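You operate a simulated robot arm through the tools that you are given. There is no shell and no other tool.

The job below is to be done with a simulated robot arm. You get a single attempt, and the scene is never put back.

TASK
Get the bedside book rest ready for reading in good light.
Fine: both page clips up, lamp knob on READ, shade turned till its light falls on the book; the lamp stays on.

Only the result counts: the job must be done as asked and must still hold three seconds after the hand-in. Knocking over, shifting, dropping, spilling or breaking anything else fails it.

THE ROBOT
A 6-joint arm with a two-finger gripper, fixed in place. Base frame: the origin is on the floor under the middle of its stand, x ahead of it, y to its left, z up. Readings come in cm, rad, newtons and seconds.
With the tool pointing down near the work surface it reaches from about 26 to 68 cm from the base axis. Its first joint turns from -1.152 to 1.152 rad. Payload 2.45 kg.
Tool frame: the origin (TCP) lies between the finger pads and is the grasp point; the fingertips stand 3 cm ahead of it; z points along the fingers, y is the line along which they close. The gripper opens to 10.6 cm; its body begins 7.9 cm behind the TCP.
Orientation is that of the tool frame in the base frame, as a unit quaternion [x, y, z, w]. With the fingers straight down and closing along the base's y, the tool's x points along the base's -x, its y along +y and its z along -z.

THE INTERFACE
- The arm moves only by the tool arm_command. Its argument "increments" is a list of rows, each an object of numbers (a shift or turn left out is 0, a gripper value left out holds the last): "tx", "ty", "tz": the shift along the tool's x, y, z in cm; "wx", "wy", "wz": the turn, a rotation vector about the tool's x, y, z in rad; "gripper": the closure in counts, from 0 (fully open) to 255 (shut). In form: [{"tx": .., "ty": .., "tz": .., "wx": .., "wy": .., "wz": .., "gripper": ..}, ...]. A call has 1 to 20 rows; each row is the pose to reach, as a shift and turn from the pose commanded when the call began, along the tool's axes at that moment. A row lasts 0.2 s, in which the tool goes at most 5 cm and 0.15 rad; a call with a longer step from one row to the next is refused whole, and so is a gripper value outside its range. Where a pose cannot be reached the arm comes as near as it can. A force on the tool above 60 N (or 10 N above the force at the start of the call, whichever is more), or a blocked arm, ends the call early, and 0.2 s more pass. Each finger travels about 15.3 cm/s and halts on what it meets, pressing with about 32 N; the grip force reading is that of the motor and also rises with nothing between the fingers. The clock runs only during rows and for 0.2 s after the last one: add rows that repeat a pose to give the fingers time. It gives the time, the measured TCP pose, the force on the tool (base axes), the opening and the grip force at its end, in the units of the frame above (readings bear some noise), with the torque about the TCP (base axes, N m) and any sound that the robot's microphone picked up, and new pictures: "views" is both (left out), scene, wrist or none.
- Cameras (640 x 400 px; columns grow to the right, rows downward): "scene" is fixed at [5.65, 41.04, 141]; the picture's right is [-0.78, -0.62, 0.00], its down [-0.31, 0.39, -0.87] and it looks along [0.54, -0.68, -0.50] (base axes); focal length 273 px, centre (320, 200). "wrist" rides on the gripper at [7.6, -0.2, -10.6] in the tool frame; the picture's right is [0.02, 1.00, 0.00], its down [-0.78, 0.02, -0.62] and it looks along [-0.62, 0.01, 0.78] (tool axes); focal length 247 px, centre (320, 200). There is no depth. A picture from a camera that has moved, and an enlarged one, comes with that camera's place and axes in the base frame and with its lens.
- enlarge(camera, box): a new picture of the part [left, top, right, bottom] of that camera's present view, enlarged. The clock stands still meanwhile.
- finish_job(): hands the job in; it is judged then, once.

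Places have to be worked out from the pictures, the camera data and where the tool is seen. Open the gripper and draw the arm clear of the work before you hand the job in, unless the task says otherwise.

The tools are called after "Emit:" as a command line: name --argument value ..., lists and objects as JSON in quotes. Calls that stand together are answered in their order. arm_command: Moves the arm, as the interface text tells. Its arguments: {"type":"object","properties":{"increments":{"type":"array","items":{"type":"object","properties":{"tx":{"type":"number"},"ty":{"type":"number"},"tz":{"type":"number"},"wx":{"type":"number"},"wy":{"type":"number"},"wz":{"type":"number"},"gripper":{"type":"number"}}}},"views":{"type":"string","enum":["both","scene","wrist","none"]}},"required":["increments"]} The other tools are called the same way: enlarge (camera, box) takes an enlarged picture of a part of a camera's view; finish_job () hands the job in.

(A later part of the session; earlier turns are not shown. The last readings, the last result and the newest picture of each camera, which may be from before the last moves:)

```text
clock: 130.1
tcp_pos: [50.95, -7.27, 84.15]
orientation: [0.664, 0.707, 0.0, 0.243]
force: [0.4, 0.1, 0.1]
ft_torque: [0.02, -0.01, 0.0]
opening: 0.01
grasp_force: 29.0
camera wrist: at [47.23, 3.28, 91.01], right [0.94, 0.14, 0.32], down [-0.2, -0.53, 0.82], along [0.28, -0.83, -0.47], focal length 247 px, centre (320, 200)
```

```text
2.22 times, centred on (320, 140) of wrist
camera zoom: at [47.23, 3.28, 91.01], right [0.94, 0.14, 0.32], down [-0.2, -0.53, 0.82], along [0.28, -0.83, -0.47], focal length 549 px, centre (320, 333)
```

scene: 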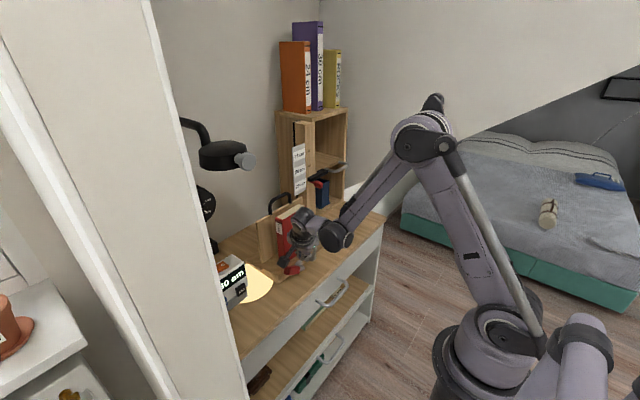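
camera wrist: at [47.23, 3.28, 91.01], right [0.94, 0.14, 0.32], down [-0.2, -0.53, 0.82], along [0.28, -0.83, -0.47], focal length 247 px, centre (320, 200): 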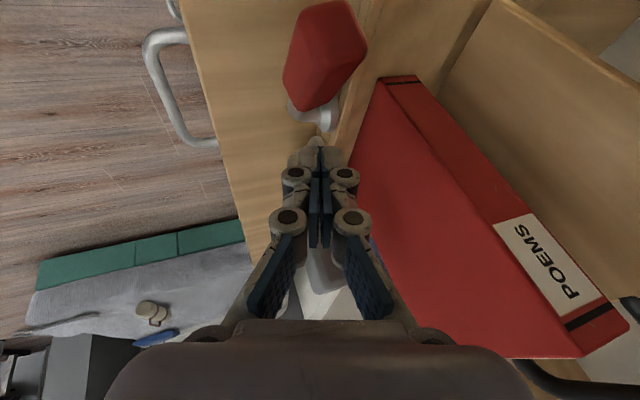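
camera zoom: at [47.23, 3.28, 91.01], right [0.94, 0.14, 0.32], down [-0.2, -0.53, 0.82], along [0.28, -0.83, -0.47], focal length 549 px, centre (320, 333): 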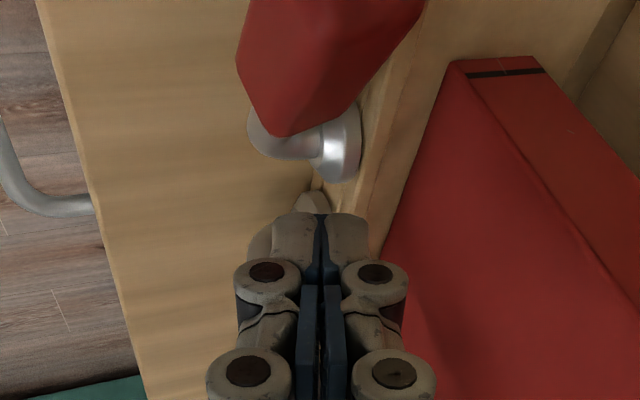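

The grip slipped out, and the red lever stays about 20° higher than before, held by friction. I'll go over to its outer (+y) side with the closed fingers and push it the rest of the way toward -y.

Emit:
arm_command --increments '[{"tx": -1.0, "ty": 0.94, "tz": -2.58}, {"tx": -2.0, "ty": 1.878, "tz": -5.166}, {"tx": 1.53, "ty": 2.55, "tz": -6.29}, {"tx": 5.06, "ty": 3.23, "tz": -7.41}, {"tx": 8.593, "ty": 3.902, "tz": -8.527}, {"tx": 9.71, "ty": 2.85, "tz": -5.64}, {"tx": 10.83, "ty": 1.8, "tz": -2.76}, {"tx": 11.945, "ty": 0.756, "tz": 0.127}, {"tx": 11.945, "ty": 0.756, "tz": 0.127}]'

Emit:
enlarge --camera "wrist" --box '[220, 50, 420, 230]'

Emit:
enlarge --camera "scene" --box '[250, 200, 350, 300]'

```text
clock: 132.1
tcp_pos: [51.93, 3.9, 80.28]
orientation: [0.664, 0.707, 0.001, 0.243]
force: [0.3, 0.1, 0.0]
ft_torque: [-0.04, -0.01, -0.02]
opening: 0.0
grasp_force: 28.7
camera wrist: at [48.12, 14.51, 86.96], right [0.94, 0.14, 0.32], down [-0.2, -0.53, 0.82], along [0.28, -0.83, -0.47], focal length 247 px, centre (320, 200)
```

scene: 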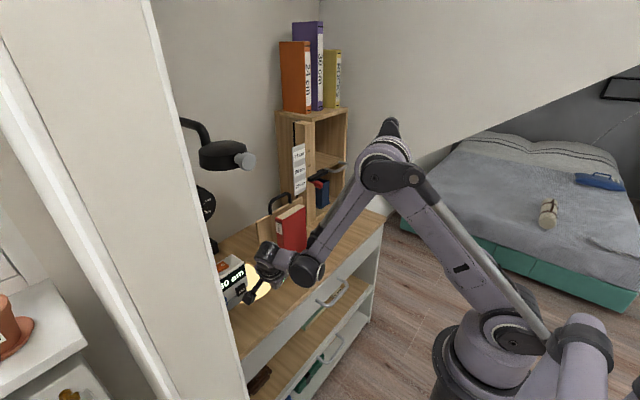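
wrist: 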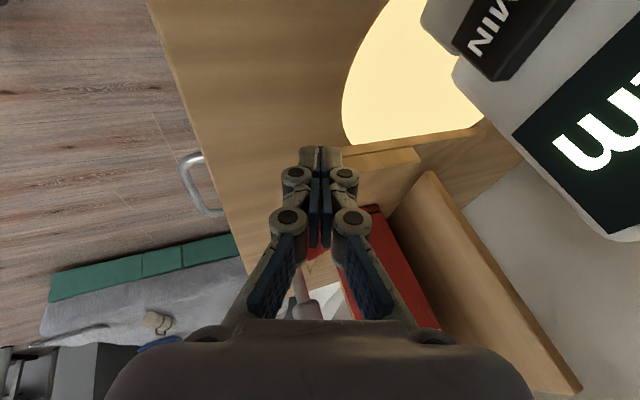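

```text
2.22 times, centred on (320, 140) of wrist
camera zoom: at [48.12, 14.51, 86.96], right [0.94, 0.14, 0.32], down [-0.2, -0.53, 0.82], along [0.28, -0.83, -0.47], focal length 549 px, centre (320, 333)
```

zoom: 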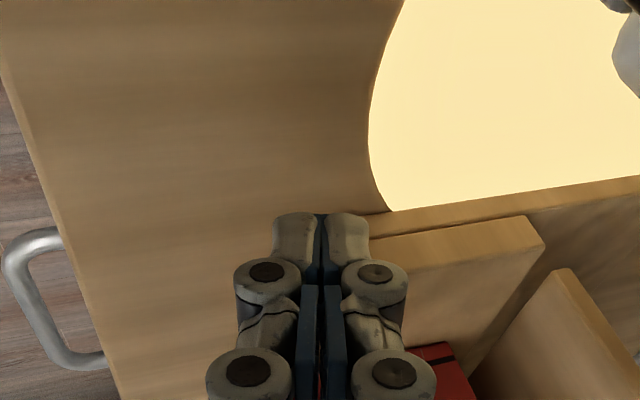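

```text
4.00 times, centred on (300, 250) of scene
camera zoom: at [5.64, 41.04, 141.0], right [-0.78, -0.62, 0.0], down [-0.31, 0.39, -0.87], along [0.54, -0.68, -0.5], focal length 1091 px, centre (400, 0)
```

zoom: 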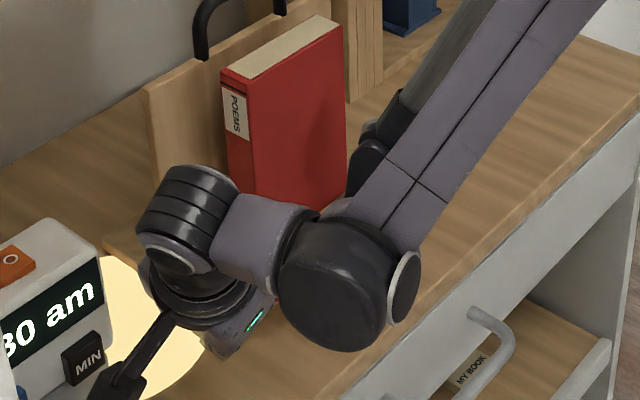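

I'm on the +y side with the tip low and clear of the table. I sweep toward -y to push the red lever up, halfway first.

Emit:
arm_command --increments '[{"tx": -1.13, "ty": -0.14, "tz": 0.385}, {"tx": -2.26, "ty": -0.28, "tz": 0.77}, {"tx": -3.38, "ty": -0.42, "tz": 1.16}, {"tx": -4.51, "ty": -0.56, "tz": 1.54}, {"tx": -5.64, "ty": -0.7, "tz": 1.93}, {"tx": -5.64, "ty": -0.7, "tz": 1.93}]'

Emit:
enlarge --camera "wrist" --box '[220, 50, 420, 230]'

```text
clock: 133.5
tcp_pos: [52.0, -2.14, 80.35]
orientation: [0.664, 0.707, 0.0, 0.244]
force: [0.2, -0.4, -0.1]
ft_torque: [0.05, -0.01, -0.02]
opening: 0.02
grasp_force: 28.5
camera wrist: at [48.13, 8.43, 86.98], right [0.94, 0.14, 0.32], down [-0.2, -0.53, 0.82], along [0.28, -0.83, -0.47], focal length 247 px, centre (320, 200)
```

scene: 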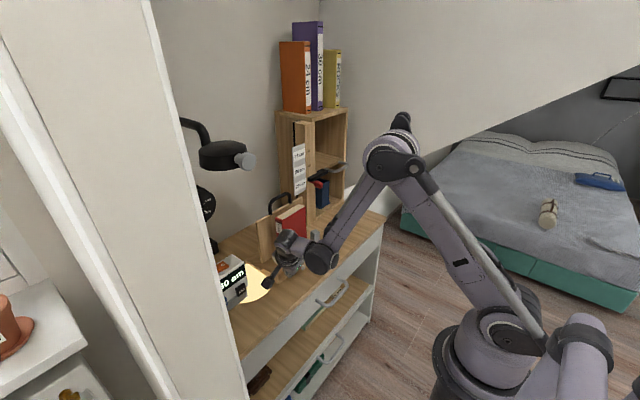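
wrist: 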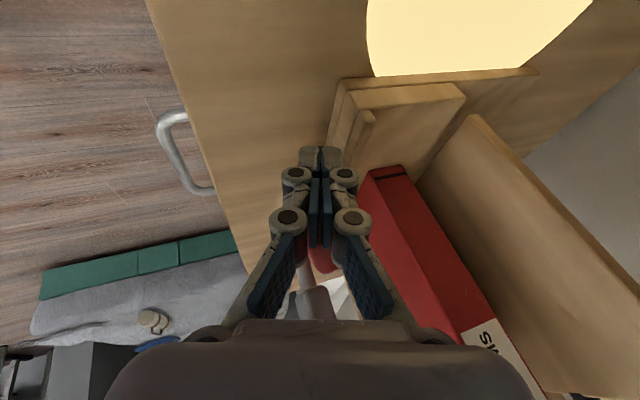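

```text
2.22 times, centred on (320, 140) of wrist
camera zoom: at [48.13, 8.43, 86.98], right [0.94, 0.14, 0.32], down [-0.2, -0.53, 0.82], along [0.28, -0.83, -0.47], focal length 549 px, centre (320, 333)
```

zoom: 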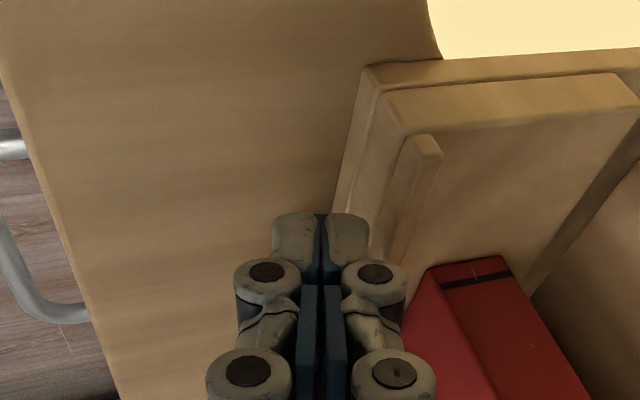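

No contact yet. I continue the sweep toward -y.

Emit:
arm_command --increments '[{"tx": -0.94, "ty": -0.117, "tz": 0.321}, {"tx": -1.88, "ty": -0.234, "tz": 0.642}, {"tx": -2.82, "ty": -0.351, "tz": 0.963}, {"tx": -3.57, "ty": -0.445, "tz": 1.22}, {"tx": -3.57, "ty": -0.445, "tz": 1.22}]'

Emit:
enlarge --camera "scene" --box '[260, 200, 360, 300]'

```text
clock: 134.7
tcp_pos: [51.93, -6.01, 80.35]
orientation: [0.664, 0.707, 0.001, 0.244]
force: [0.6, 0.7, 0.0]
ft_torque: [0.03, 0.02, 0.01]
opening: 0.63
grasp_force: 28.5
camera wrist: at [48.09, 4.65, 87.04], right [0.94, 0.14, 0.32], down [-0.2, -0.53, 0.82], along [0.28, -0.83, -0.47], focal length 247 px, centre (320, 200)
```

scene: 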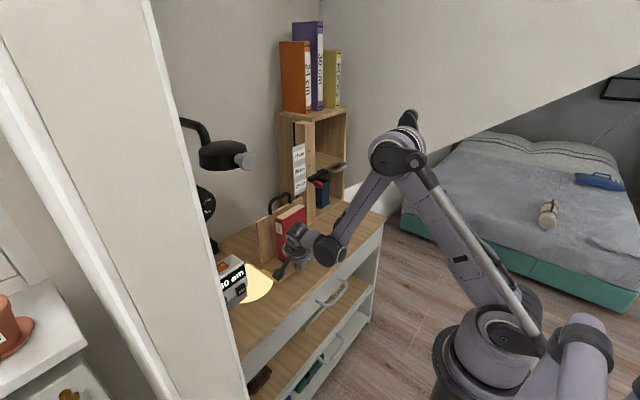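
wrist: 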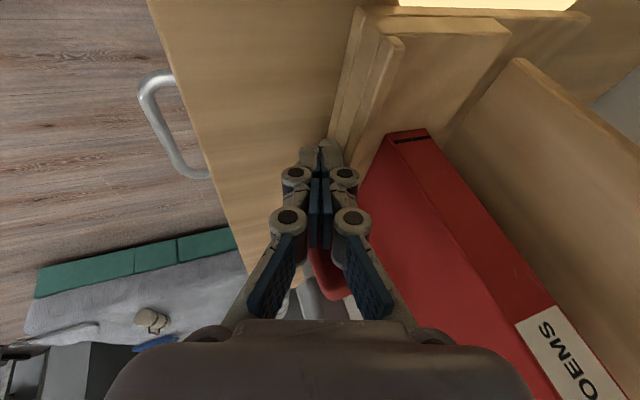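

```text
4.00 times, centred on (310, 250) of scene
camera zoom: at [5.65, 41.04, 141.0], right [-0.78, -0.62, 0.0], down [-0.31, 0.39, -0.87], along [0.54, -0.68, -0.5], focal length 1091 px, centre (360, 0)
```

zoom: 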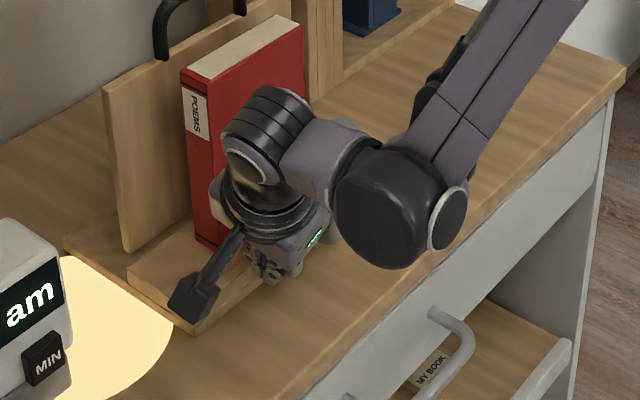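

The red lever is moving up ahead of the fingers with little force. I push a bit more until it meets its stop.

Emit:
arm_command --increments '[{"tx": -0.47, "ty": -0.06, "tz": 0.16}, {"tx": -0.94, "ty": -0.117, "tz": 0.32}, {"tx": -1.41, "ty": -0.175, "tz": 0.48}, {"tx": -1.41, "ty": -0.175, "tz": 0.48}]' --views "wrist"

```text
clock: 135.7
tcp_pos: [52.04, -6.34, 80.23]
orientation: [0.662, 0.711, 0.009, 0.237]
force: [-11.2, 53.6, 11.9]
ft_torque: [1.0, 0.22, -0.2]
opening: 0.01
grasp_force: 28.6
camera wrist: at [48.04, 4.14, 87.16], right [0.94, 0.14, 0.32], down [-0.19, -0.55, 0.81], along [0.29, -0.82, -0.49], focal length 247 px, centre (320, 200)
```

wrist: 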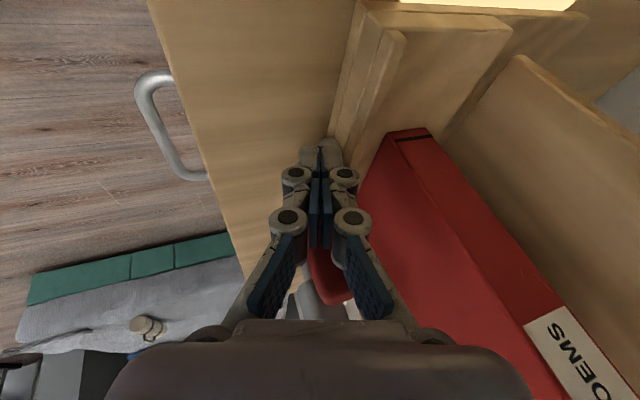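

It met a firm stop (54 N). I back off and lift clear to check both clips.

Emit:
arm_command --increments '[{"tx": 1.41, "ty": 0.175, "tz": -0.48}, {"tx": 3.3, "ty": 0.41, "tz": -1.12}, {"tx": 4.7, "ty": 0.585, "tz": -1.6}, {"tx": 3.0, "ty": 2.19, "tz": -6.0}, {"tx": 1.3, "ty": 3.8, "tz": -10.4}, {"tx": 1.3, "ty": 3.8, "tz": -10.4}]'

Emit:
enlarge --camera "scene" --box '[250, 190, 360, 300]'

Emit:
enlarge --camera "wrist" --box '[220, 30, 420, 230]'

```text
clock: 137.1
tcp_pos: [51.82, -1.89, 90.36]
orientation: [0.664, 0.707, 0.0, 0.243]
force: [0.5, -0.4, -0.5]
ft_torque: [0.01, 0.04, -0.01]
opening: 0.0
grasp_force: 28.9
camera wrist: at [48.07, 8.63, 97.05], right [0.94, 0.14, 0.32], down [-0.2, -0.53, 0.82], along [0.28, -0.83, -0.47], focal length 247 px, centre (320, 200)
```

scene: 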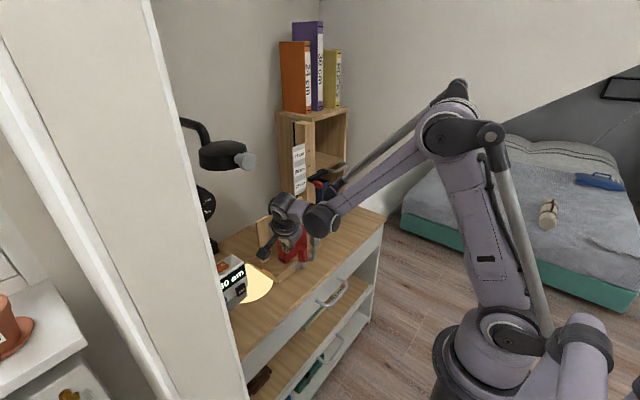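
wrist: 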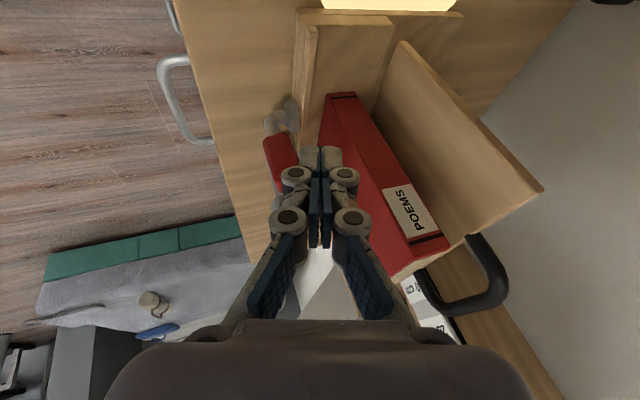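

```text
3.64 times, centred on (305, 245) of scene
camera zoom: at [5.65, 41.04, 141.0], right [-0.78, -0.62, 0.0], down [-0.31, 0.39, -0.87], along [0.54, -0.68, -0.5], focal length 992 px, centre (374, 36)
```

zoom: 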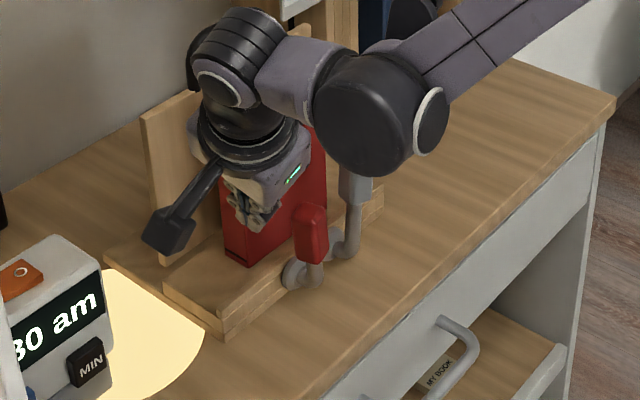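

```text
2.00 times, centred on (320, 130) of wrist
camera zoom: at [48.07, 8.63, 97.05], right [0.94, 0.14, 0.32], down [-0.2, -0.53, 0.82], along [0.28, -0.83, -0.47], focal length 494 px, centre (320, 340)
```

zoom: 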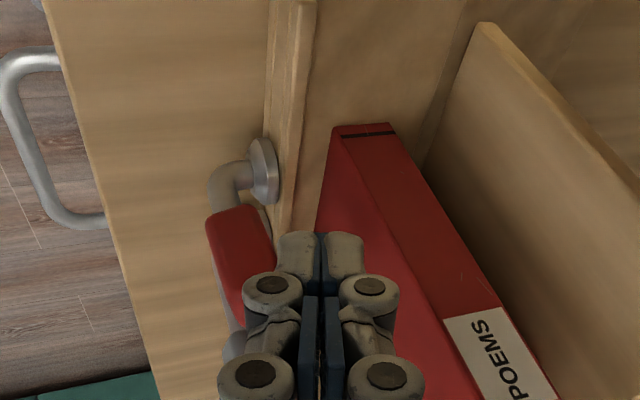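

Both clips look upright. I retreat up and away toward the robot for a clear view of them.

Emit:
arm_command --increments '[{"tx": -0.08, "ty": -1.17, "tz": -3.7}, {"tx": -0.16, "ty": -2.34, "tz": -7.4}, {"tx": -0.23, "ty": -3.5, "tz": -11.1}, {"tx": -0.31, "ty": -4.67, "tz": -14.8}, {"tx": -0.39, "ty": -5.84, "tz": -18.5}, {"tx": -0.39, "ty": -5.84, "tz": -18.5}]'

Emit:
enlarge --camera "scene" --box '[230, 180, 350, 300]'

Emit:
enlarge --camera "wrist" --box '[270, 0, 450, 200]'

```text
clock: 138.5
tcp_pos: [40.06, 2.6, 104.83]
orientation: [0.664, 0.707, 0.0, 0.243]
force: [-0.1, -0.5, 0.4]
ft_torque: [0.03, 0.02, 0.01]
opening: 0.01
grasp_force: 28.4
camera wrist: at [36.18, 13.07, 111.62], right [0.94, 0.14, 0.32], down [-0.2, -0.53, 0.82], along [0.28, -0.83, -0.47], focal length 247 px, centre (320, 200)
```

scene: 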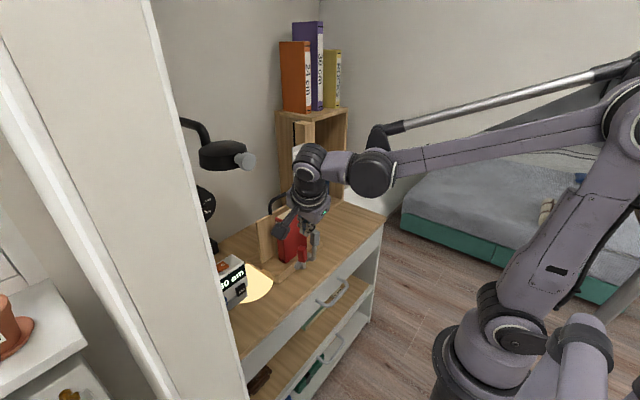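
wrist: 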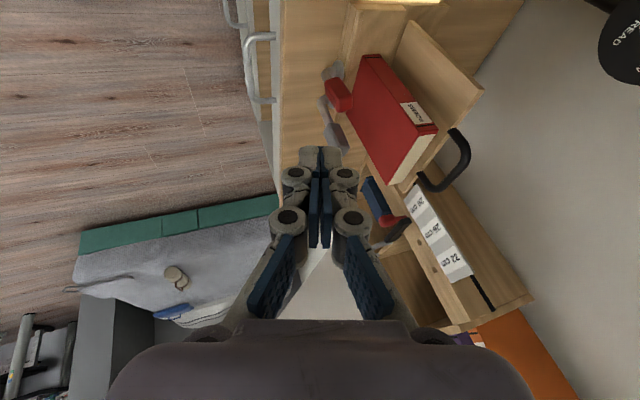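

```text
3.33 times, centred on (290, 240) of scene
camera zoom: at [5.64, 41.04, 141.0], right [-0.78, -0.62, 0.0], down [-0.31, 0.39, -0.87], along [0.54, -0.68, -0.5], focal length 909 px, centre (420, 67)
```

zoom: 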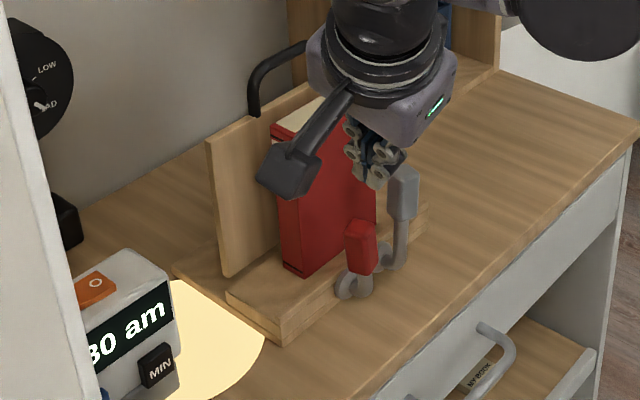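

```text
2.00 times, centred on (360, 100) of wrist
camera zoom: at [36.18, 13.07, 111.62], right [0.94, 0.14, 0.32], down [-0.2, -0.53, 0.82], along [0.28, -0.83, -0.47], focal length 494 px, centre (240, 400)
```

zoom: 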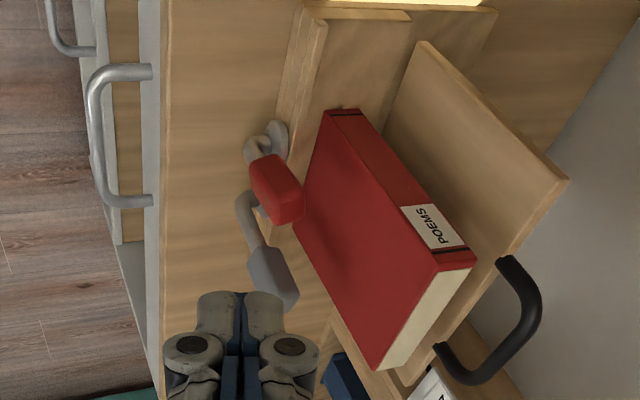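

Both clips stand up. Now I return to the shade to see whether it can turn past straight-down. First I go back to the straight-down, zero-roll pose.

Emit:
arm_command --increments '[{"tx": 0.35, "ty": -0.26, "tz": 0.22, "wy": 0.045, "wz": -0.123, "gripper": 100}, {"tx": 0.7, "ty": -0.52, "tz": 0.45, "wy": 0.09, "wz": -0.246}, {"tx": 1.05, "ty": -0.78, "tz": 0.67, "wy": 0.135, "wz": -0.369}, {"tx": 1.4, "ty": -1.03, "tz": 0.9, "wy": 0.18, "wz": -0.492}, {"tx": 1.74, "ty": -1.29, "tz": 1.12, "wy": 0.225, "wz": -0.615}, {"tx": 2.09, "ty": -1.55, "tz": 1.35, "wy": 0.27, "wz": -0.738}, {"tx": 2.44, "ty": -1.81, "tz": 1.57, "wy": 0.314, "wz": -0.86}, {"tx": 2.79, "ty": -2.07, "tz": 1.79, "wy": 0.359, "wz": -0.983}, {"tx": 3.14, "ty": -2.33, "tz": 2.02, "wy": 0.404, "wz": -1.106}, {"tx": 3.48, "ty": -2.58, "tz": 2.24, "wy": 0.449, "wz": -1.229}, {"tx": 3.83, "ty": -2.84, "tz": 2.47, "wy": 0.494, "wz": -1.352}, {"tx": 4.18, "ty": -3.1, "tz": 2.69, "wy": 0.539, "wz": -1.475}, {"tx": 4.18, "ty": -3.1, "tz": 2.69, "wy": 0.539, "wz": -1.475}]' --views "none"

```text
clock: 141.3
tcp_pos: [38.08, 5.22, 99.93]
orientation: [-0.001, 1.0, 0.0, 0.001]
force: [-0.9, 0.9, 0.2]
ft_torque: [0.01, 0.0, -0.01]
opening: 6.46
grasp_force: 0.2
```

Emit:
arm_command --increments '[{"tx": -0.93, "wy": -0.139}, {"tx": -1.86, "wy": -0.278}, {"tx": -2.79, "wy": -0.416}, {"tx": -3.71, "wy": -0.555}, {"tx": -4.64, "wy": -0.694}, {"tx": -5.57, "wy": -0.832}, {"tx": -6.5, "wy": -0.971}, {"tx": -6.5, "wy": -0.971}]' --views "none"

Emit:
arm_command --increments '[{"tx": -2.92, "ty": 0.04, "tz": -2.11, "wy": -0.09}, {"tx": -5.84, "ty": 0.08, "tz": -4.22, "wy": -0.18}, {"tx": -8.76, "ty": 0.12, "tz": -6.33, "wy": -0.27}, {"tx": -11.68, "ty": 0.16, "tz": -8.44, "wy": -0.36}, {"tx": -14.6, "ty": 0.2, "tz": -10.55, "wy": -0.45}, {"tx": -14.6, "ty": 0.2, "tz": -10.55, "wy": -0.45}]' --views "none"

```text
clock: 143.1
tcp_pos: [44.6, 5.26, 100.01]
orientation: [0.0, 0.883, 0.0, 0.469]
force: [-0.4, -0.5, 0.8]
ft_torque: [-0.02, 0.02, 0.01]
opening: 6.44
grasp_force: 0.1
```

```text
clock: 144.5
tcp_pos: [44.23, 5.41, 118.06]
orientation: [-0.001, 0.758, 0.001, 0.653]
force: [-0.4, -0.2, 0.4]
ft_torque: [0.03, 0.03, 0.01]
opening: 6.46
grasp_force: 0.1
```

Good so far. I level the tool and advance at zero roll onto the shade knob.

Emit:
arm_command --increments '[{"ty": 0.05, "wy": -0.074}, {"ty": 0.1, "wy": -0.148}, {"ty": 0.1, "wy": -0.148}]' --views "none"

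Emit:
arm_command --increments '[{"tz": 3}, {"tz": 6}, {"tz": 8.5}, {"tz": 10.3}, {"tz": 10.3}, {"tz": 10.3, "gripper": 255}, {"tz": 10.3, "gripper": 255}, {"tz": 10.3, "gripper": 255}]'

```text
clock: 145.3
tcp_pos: [44.07, 5.61, 118.04]
orientation: [-0.001, 0.707, 0.001, 0.707]
force: [-0.5, -0.6, 0.6]
ft_torque: [-0.02, 0.0, 0.04]
opening: 6.44
grasp_force: 0.0
```

```text
clock: 147.1
tcp_pos: [54.2, 5.51, 117.83]
orientation: [0.0, 0.708, -0.001, 0.707]
force: [-5.1, 0.3, -4.3]
ft_torque: [-0.02, 0.04, 0.01]
opening: 4.03
grasp_force: 45.2
camera wrist: at [43.62, 5.32, 110.31], right [0.0, 1.0, -0.02], down [-0.62, 0.02, 0.78], along [0.78, 0.01, 0.62], focal length 247 px, centre (320, 200)
```

scene: 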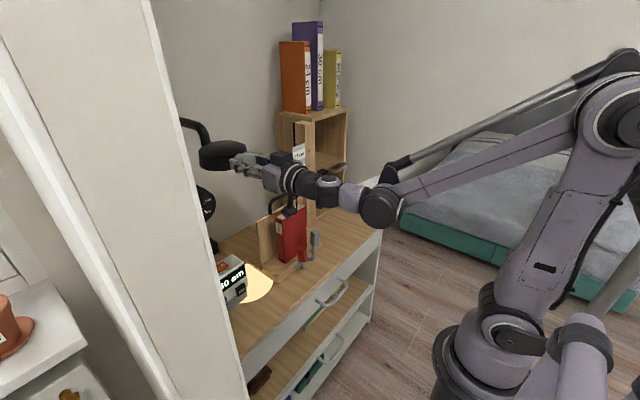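
wrist: 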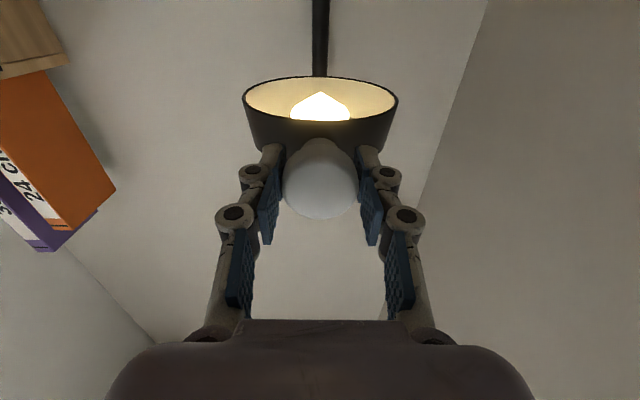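

Gripped cleanly at zero roll with the shade straight down. I turn it counter-clockwise in small steps and watch torque and spot.

Emit:
arm_command --increments '[{"wz": -0.05}, {"wz": -0.1}, {"wz": -0.15}, {"wz": -0.2}, {"wz": -0.2}]'

```text
clock: 148.3
tcp_pos: [54.29, 5.49, 117.96]
orientation: [-0.071, 0.703, -0.071, 0.704]
force: [-3.5, -1.5, 2.0]
ft_torque: [0.34, 0.02, -0.01]
opening: 3.97
grasp_force: 44.6
camera wrist: at [43.7, 3.79, 110.53], right [0.0, 0.98, -0.22], down [-0.62, 0.17, 0.76], along [0.78, 0.14, 0.61], focal length 247 px, centre (320, 200)
```

scene: 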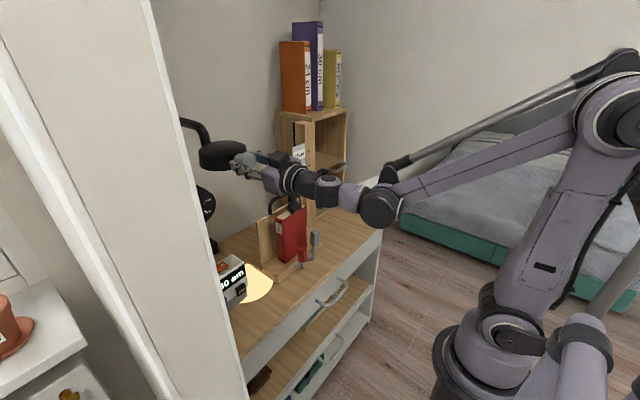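
wrist: 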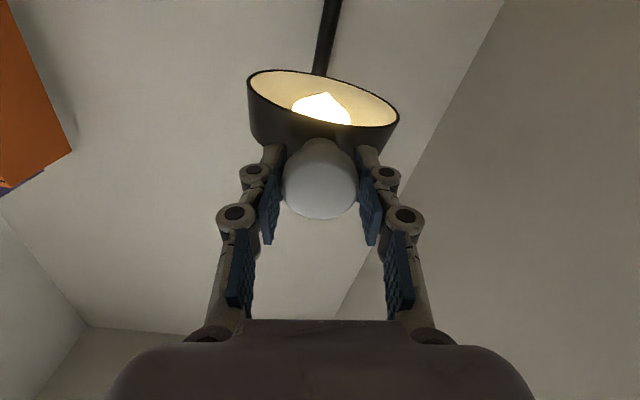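

The shade still stops at straight down. I test whether the knob moves axially, as a pull- or push-to-release, with a gentle pull first.

Emit:
arm_command --increments '[{"tz": -0.15}, {"tz": -0.3}, {"tz": -0.3}]' --views "none"

```text
clock: 149.1
tcp_pos: [54.19, 5.54, 117.91]
orientation: [-0.071, 0.704, -0.071, 0.703]
force: [38.1, 0.6, -0.1]
ft_torque: [-0.01, 0.02, -0.06]
opening: 3.99
grasp_force: 44.9
```

The knob is rigid axially. To understand the beam, I turn the shade a few degrees the other way and see which way the light pool moves.

Emit:
arm_command --increments '[{"tz": 0.3}, {"tz": 0.3, "wz": 0.07}, {"tz": 0.3, "wz": 0.14}, {"tz": 0.3, "wz": 0.14}]'

Emit:
enlarge --camera "scene" --box '[210, 190, 350, 310]'

```text
clock: 150.1
tcp_pos: [54.27, 5.43, 117.9]
orientation: [-0.02, 0.707, -0.019, 0.707]
force: [-11.4, -1.0, -2.7]
ft_torque: [0.02, 0.0, 0.13]
opening: 3.96
grasp_force: 44.8
camera wrist: at [43.56, 4.88, 110.39], right [0.0, 1.0, -0.08], down [-0.62, 0.06, 0.78], along [0.78, 0.05, 0.62], focal length 247 px, centre (320, 200)
```

scene: 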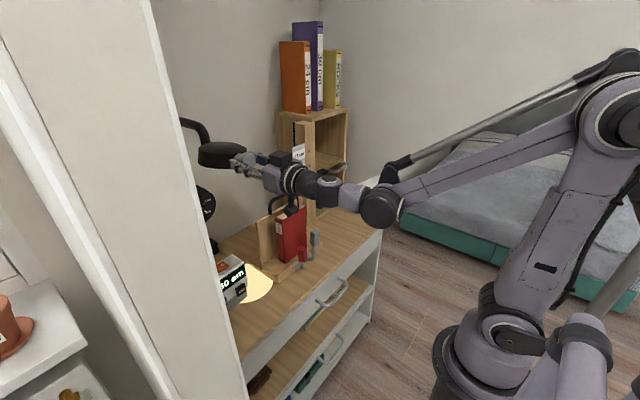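
wrist: 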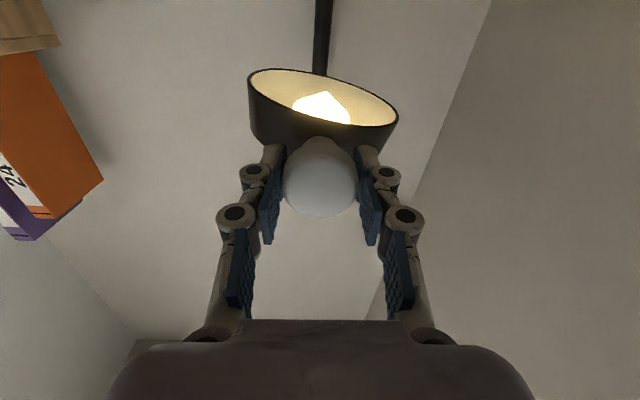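

```text
3.33 times, centred on (280, 250) of scene
camera zoom: at [5.61, 41.04, 141.0], right [-0.78, -0.62, 0.0], down [-0.31, 0.39, -0.87], along [0.54, -0.68, -0.5], focal length 909 px, centre (453, 33)
```

zoom: 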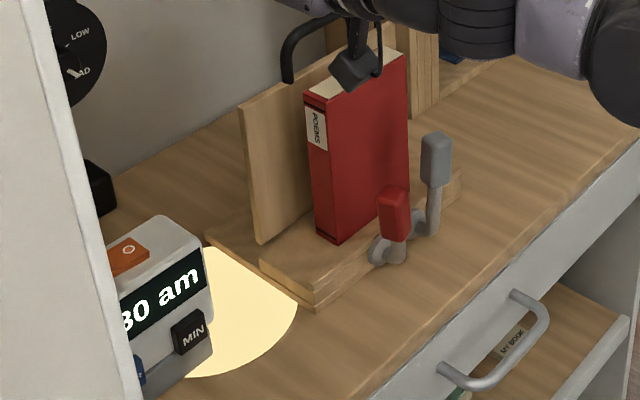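

The pool stayed exactly in place though the shade turned about 7°, so the pool isn't a simple projection. I'll step the shade through its range and look at the scene at each step.

Emit:
arm_command --increments '[{"wz": 0.05}, {"wz": 0.1}, {"wz": 0.1}]' --views "scene"

Emit:
arm_command --increments '[{"wz": 0.07}, {"wz": 0.14}, {"wz": 0.14}]' --views "scene"

Emit:
arm_command --increments '[{"wz": 0.07}, {"wz": 0.14}, {"wz": 0.14}]' --views "scene"

Emit:
arm_command --increments '[{"wz": 0.07}, {"wz": 0.14}, {"wz": 0.14}]' --views "scene"

```text
clock: 150.9
tcp_pos: [54.21, 5.54, 117.95]
orientation: [0.015, 0.707, 0.016, 0.707]
force: [-17.8, -1.0, -12.9]
ft_torque: [0.0, 0.21, -0.03]
opening: 3.95
grasp_force: 44.7
```

scene: 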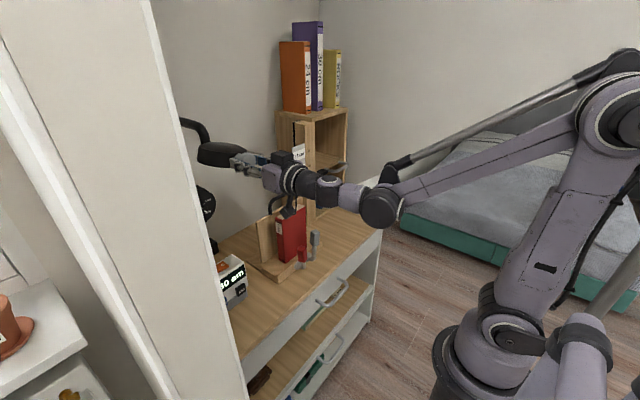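

```text
clock: 151.7
tcp_pos: [54.21, 5.33, 117.93]
orientation: [0.063, 0.704, 0.064, 0.705]
force: [-29.4, -3.9, -21.2]
ft_torque: [0.01, 0.26, -0.03]
opening: 4.0
grasp_force: 45.0
```

scene: 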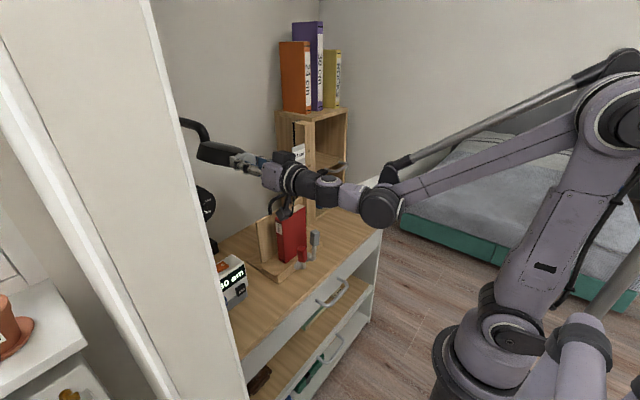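

```text
clock: 152.5
tcp_pos: [54.26, 5.4, 117.98]
orientation: [0.113, 0.698, 0.113, 0.698]
force: [-32.5, -3.9, -7.1]
ft_torque: [0.01, 0.07, -0.09]
opening: 3.98
grasp_force: 44.9
```

scene: 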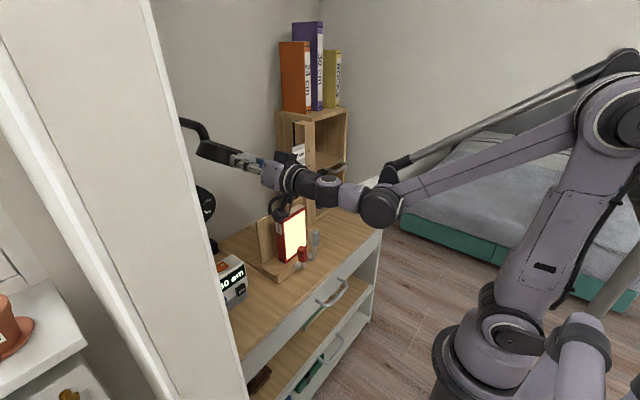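

```text
clock: 153.3
tcp_pos: [54.31, 5.53, 117.95]
orientation: [0.162, 0.688, 0.161, 0.689]
force: [-28.6, -4.2, -23.6]
ft_torque: [0.02, 0.36, -0.06]
opening: 3.98
grasp_force: 45.3
```

scene: 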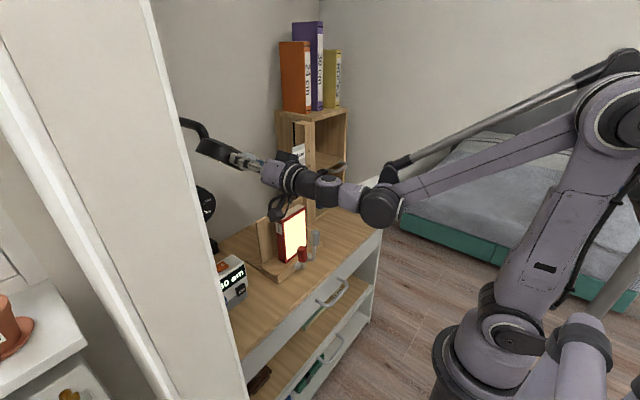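

The light now falls on the book. I continue in small steps to find the far edge of the lit range so I can centre the shade in it.

Emit:
arm_command --increments '[{"wz": 0.05}, {"wz": 0.1}, {"wz": 0.1}]' --views "scene"

Emit:
arm_command --increments '[{"wz": 0.05}, {"wz": 0.1}, {"wz": 0.1}]' --views "scene"

```text
clock: 154.1
tcp_pos: [54.38, 5.6, 117.98]
orientation: [0.197, 0.679, 0.196, 0.68]
force: [-33.2, -7.5, -20.0]
ft_torque: [0.02, 0.29, -0.17]
opening: 3.97
grasp_force: 44.8
```

scene: 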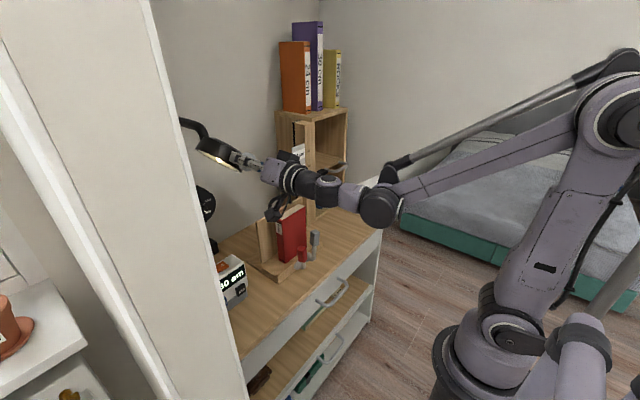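

```text
clock: 154.9
tcp_pos: [54.19, 5.4, 117.97]
orientation: [0.229, 0.669, 0.231, 0.669]
force: [-30.4, -7.2, -17.6]
ft_torque: [0.05, 0.21, -0.24]
opening: 3.97
grasp_force: 44.8
```

scene: 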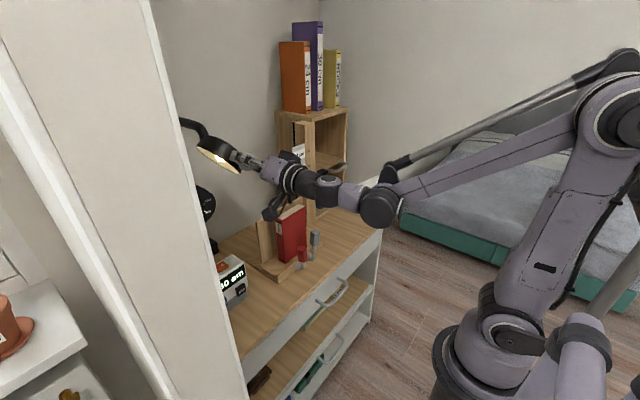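

It's lit for rolls of about 14° to 29° and dark at 10° and 32°. I turn back to roll about 22°, the middle of the lit range.

Emit:
arm_command --increments '[{"wz": -0.09}, {"wz": -0.18}, {"wz": -0.276}, {"wz": -0.276}]'

```text
clock: 155.9
tcp_pos: [54.39, 5.59, 117.99]
orientation: [0.133, 0.694, 0.136, 0.695]
force: [-31.8, -8.8, -17.2]
ft_torque: [-0.01, 0.24, -0.16]
opening: 3.95
grasp_force: 45.1
camera wrist: at [43.69, 8.2, 110.91], right [0.0, 0.94, 0.35], down [-0.62, -0.28, 0.73], along [0.78, -0.22, 0.58], focal length 247 px, centre (320, 200)
```

scene: 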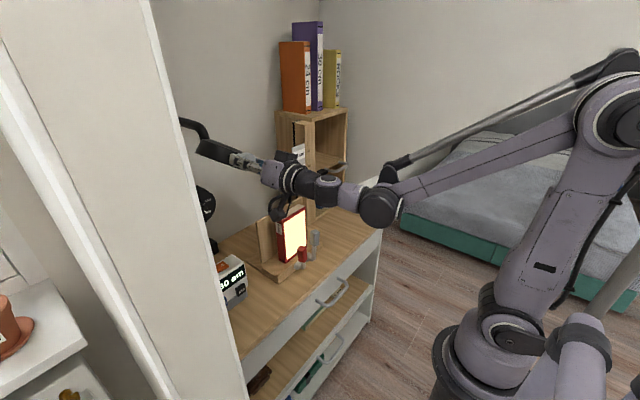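
wrist: 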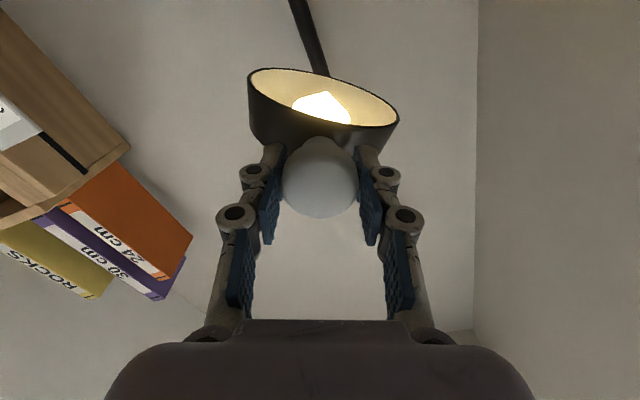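

The book is lit with the shade mid-range. I relieve the axial load, then open the fingers carefully.

Emit:
arm_command --increments '[{"tz": -0.12}, {"tz": -0.2}, {"tz": -0.2}, {"tz": -0.2, "gripper": 100}, {"tz": -0.2, "gripper": 100}, {"tz": -0.2, "gripper": 100}]'

Emit:
enlarge --camera "wrist" --box '[220, 40, 420, 240]'

```text
clock: 157.3
tcp_pos: [54.24, 5.52, 118.05]
orientation: [0.134, 0.694, 0.136, 0.694]
force: [-0.9, 0.1, 0.0]
ft_torque: [-0.01, -0.01, 0.07]
opening: 6.45
grasp_force: 0.2
camera wrist: at [43.54, 8.25, 110.91], right [0.0, 0.94, 0.35], down [-0.62, -0.28, 0.73], along [0.78, -0.22, 0.58], focal length 247 px, centre (320, 200)
```

scene: 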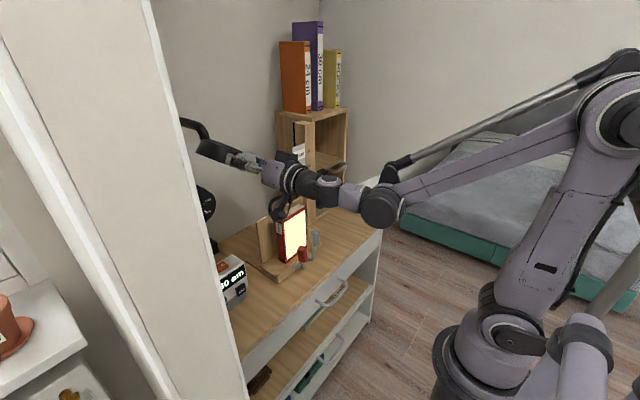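
wrist: 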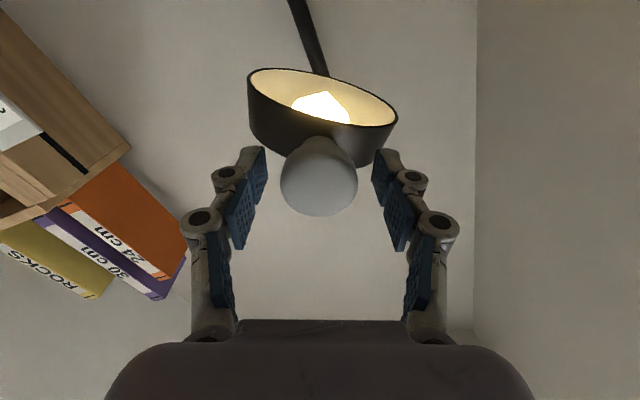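

```text
2.00 times, centred on (320, 140) of wrist
camera zoom: at [43.54, 8.25, 110.91], right [0.0, 0.94, 0.35], down [-0.62, -0.28, 0.73], along [0.78, -0.22, 0.58], focal length 494 px, centre (320, 320)
```

zoom: 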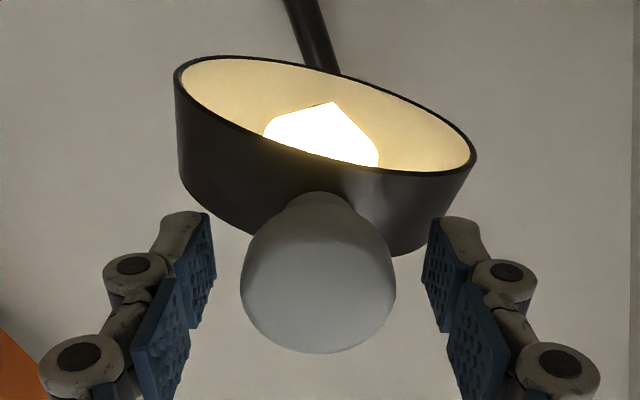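

Still lit after release. I retreat straight back off the knob.

Emit:
arm_command --increments '[{"tz": -2}, {"tz": -5}, {"tz": -8}, {"tz": -11}, {"tz": -11}]'

Emit:
enlarge --camera "scene" --box '[180, 110, 350, 300]'

```text
clock: 158.5
tcp_pos: [43.23, 5.52, 117.97]
orientation: [0.134, 0.694, 0.135, 0.694]
force: [-0.2, -0.1, 0.6]
ft_torque: [0.0, -0.03, 0.0]
opening: 6.45
grasp_force: 0.0
camera wrist: at [32.47, 8.23, 110.91], right [0.0, 0.94, 0.35], down [-0.62, -0.28, 0.73], along [0.78, -0.22, 0.58], focal length 247 px, centre (320, 200)
```

scene: 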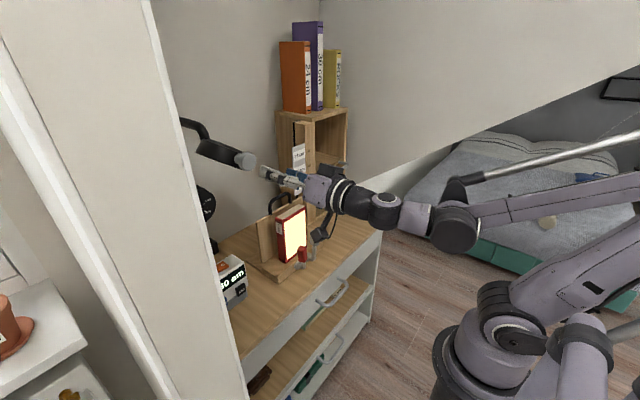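
wrist: 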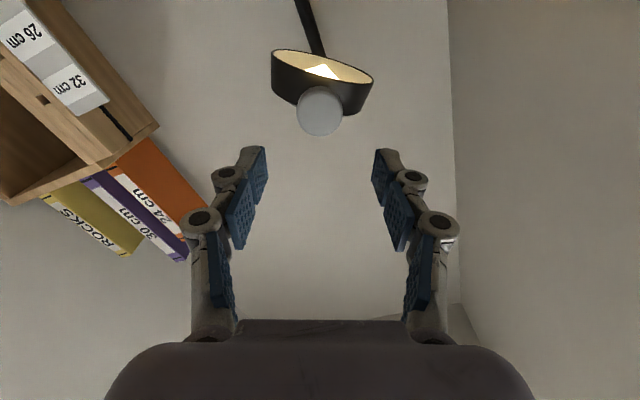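

```text
2.11 times, centred on (265, 205) of scene
camera zoom: at [5.64, 41.04, 141.0], right [-0.78, -0.62, 0.0], down [-0.31, 0.39, -0.87], along [0.54, -0.68, -0.5], focal length 574 px, centre (436, 190)
```

zoom: 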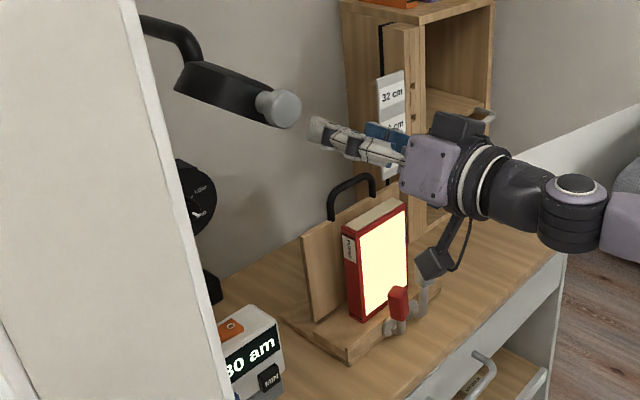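

The light is on the book and everything holds. I roll back to neutral, tip the tool down and move to a viewing pose clear of the work for a final check.

Emit:
arm_command --increments '[{"wz": -0.13}, {"wz": -0.26}, {"wz": -0.387}, {"wz": -0.387}]' --views "none"

Emit:
arm_command --increments '[{"tx": 2.2, "tz": -0.6, "wy": 0.12}, {"tx": 4.4, "tz": -1.2, "wy": 0.24}, {"tx": 6.6, "tz": -1.8, "wy": 0.36}, {"tx": 8.8, "tz": -2.4, "wy": 0.48}, {"tx": 11.0, "tz": -3.0, "wy": 0.6}, {"tx": 12.0, "tz": -4.5, "wy": 0.72}, {"tx": 12.5, "tz": -6.5, "wy": 0.84}, {"tx": 12.5, "tz": -8.2, "wy": 0.9}, {"tx": 12.5, "tz": -8.2, "wy": 0.9}]'

```text
clock: 159.5
tcp_pos: [43.14, 5.56, 118.01]
orientation: [-0.002, 0.707, -0.001, 0.707]
force: [1.2, -0.5, 0.7]
ft_torque: [-0.01, 0.02, 0.03]
opening: 6.45
grasp_force: 0.1
```

```text
clock: 161.5
tcp_pos: [34.91, 5.59, 105.57]
orientation: [-0.001, 0.944, -0.001, 0.329]
force: [0.2, 0.4, 0.1]
ft_torque: [0.0, -0.01, 0.01]
opening: 6.45
grasp_force: 0.1
camera wrist: at [22.37, 5.32, 109.12], right [-0.02, 1.0, -0.02], down [0.23, 0.02, 0.97], along [0.97, 0.01, -0.23], focal length 247 px, centre (320, 200)
```

scene: 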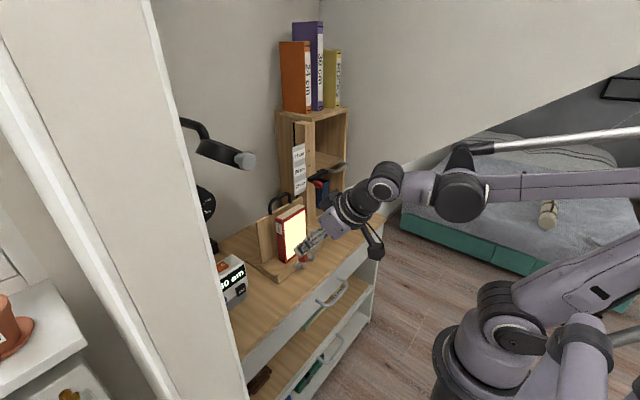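
wrist: 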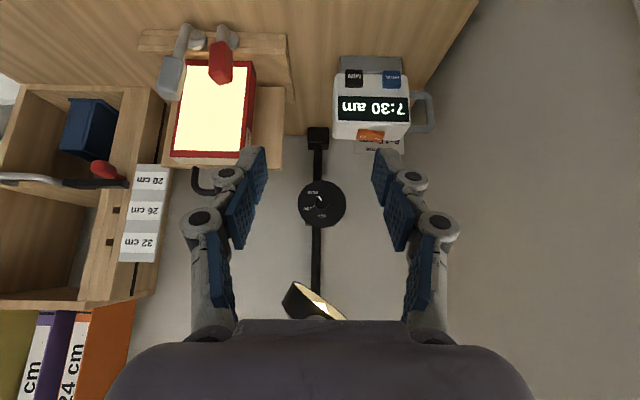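

Emit:
enlarge --camera "wrist" --box '[295, 170, 355, 230]'

Emit:
enlarge --camera "wrist" --box '[130, 10, 290, 170]'

Emit:
enlarge --camera "scene" --box '[240, 190, 340, 290]'

```text
6.67 times, centred on (325, 200) of wrist
camera zoom: at [22.37, 5.32, 109.12], right [-0.02, 1.0, -0.02], down [0.23, 0.02, 0.97], along [0.97, 0.01, -0.23], focal length 1646 px, centre (287, 200)
```

zoom: 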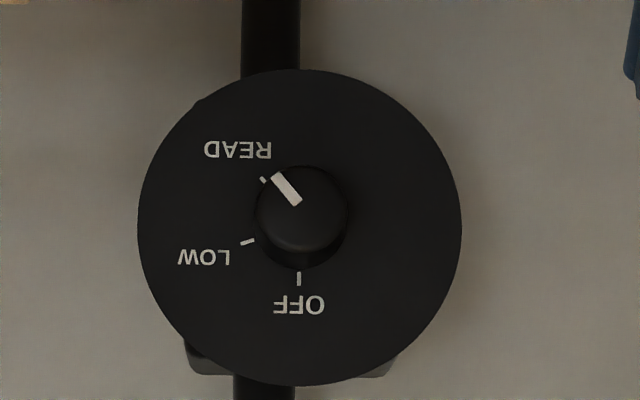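

```text
2.50 times, centred on (210, 90) of wrist
camera zoom: at [22.37, 5.32, 109.12], right [-0.02, 1.0, -0.02], down [0.23, 0.02, 0.97], along [0.97, 0.01, -0.23], focal length 617 px, centre (595, 475)
```

zoom: 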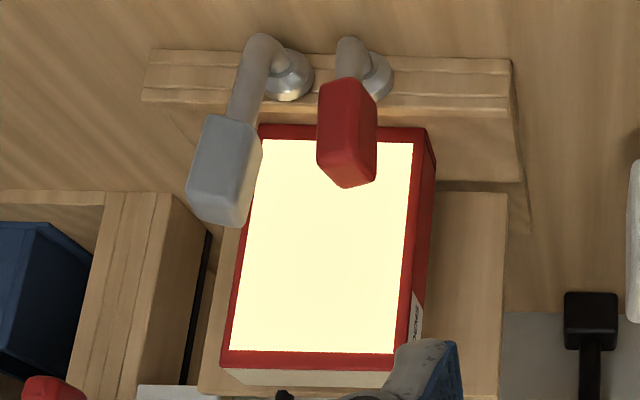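

```text
4.00 times, centred on (290, 240) of scene
camera zoom: at [5.65, 41.04, 141.0], right [-0.78, -0.62, 0.0], down [-0.31, 0.39, -0.87], along [0.54, -0.68, -0.5], focal length 1091 px, centre (440, 40)
```

zoom: 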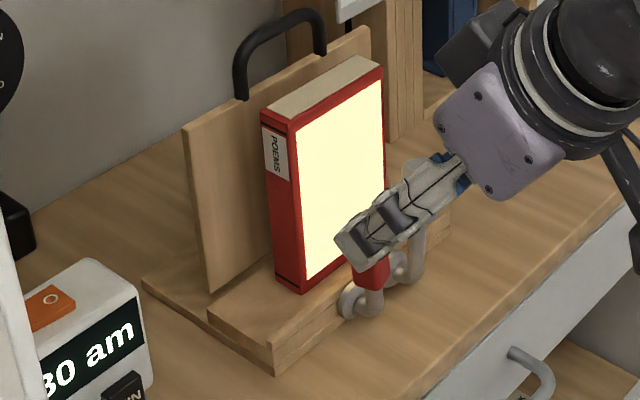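

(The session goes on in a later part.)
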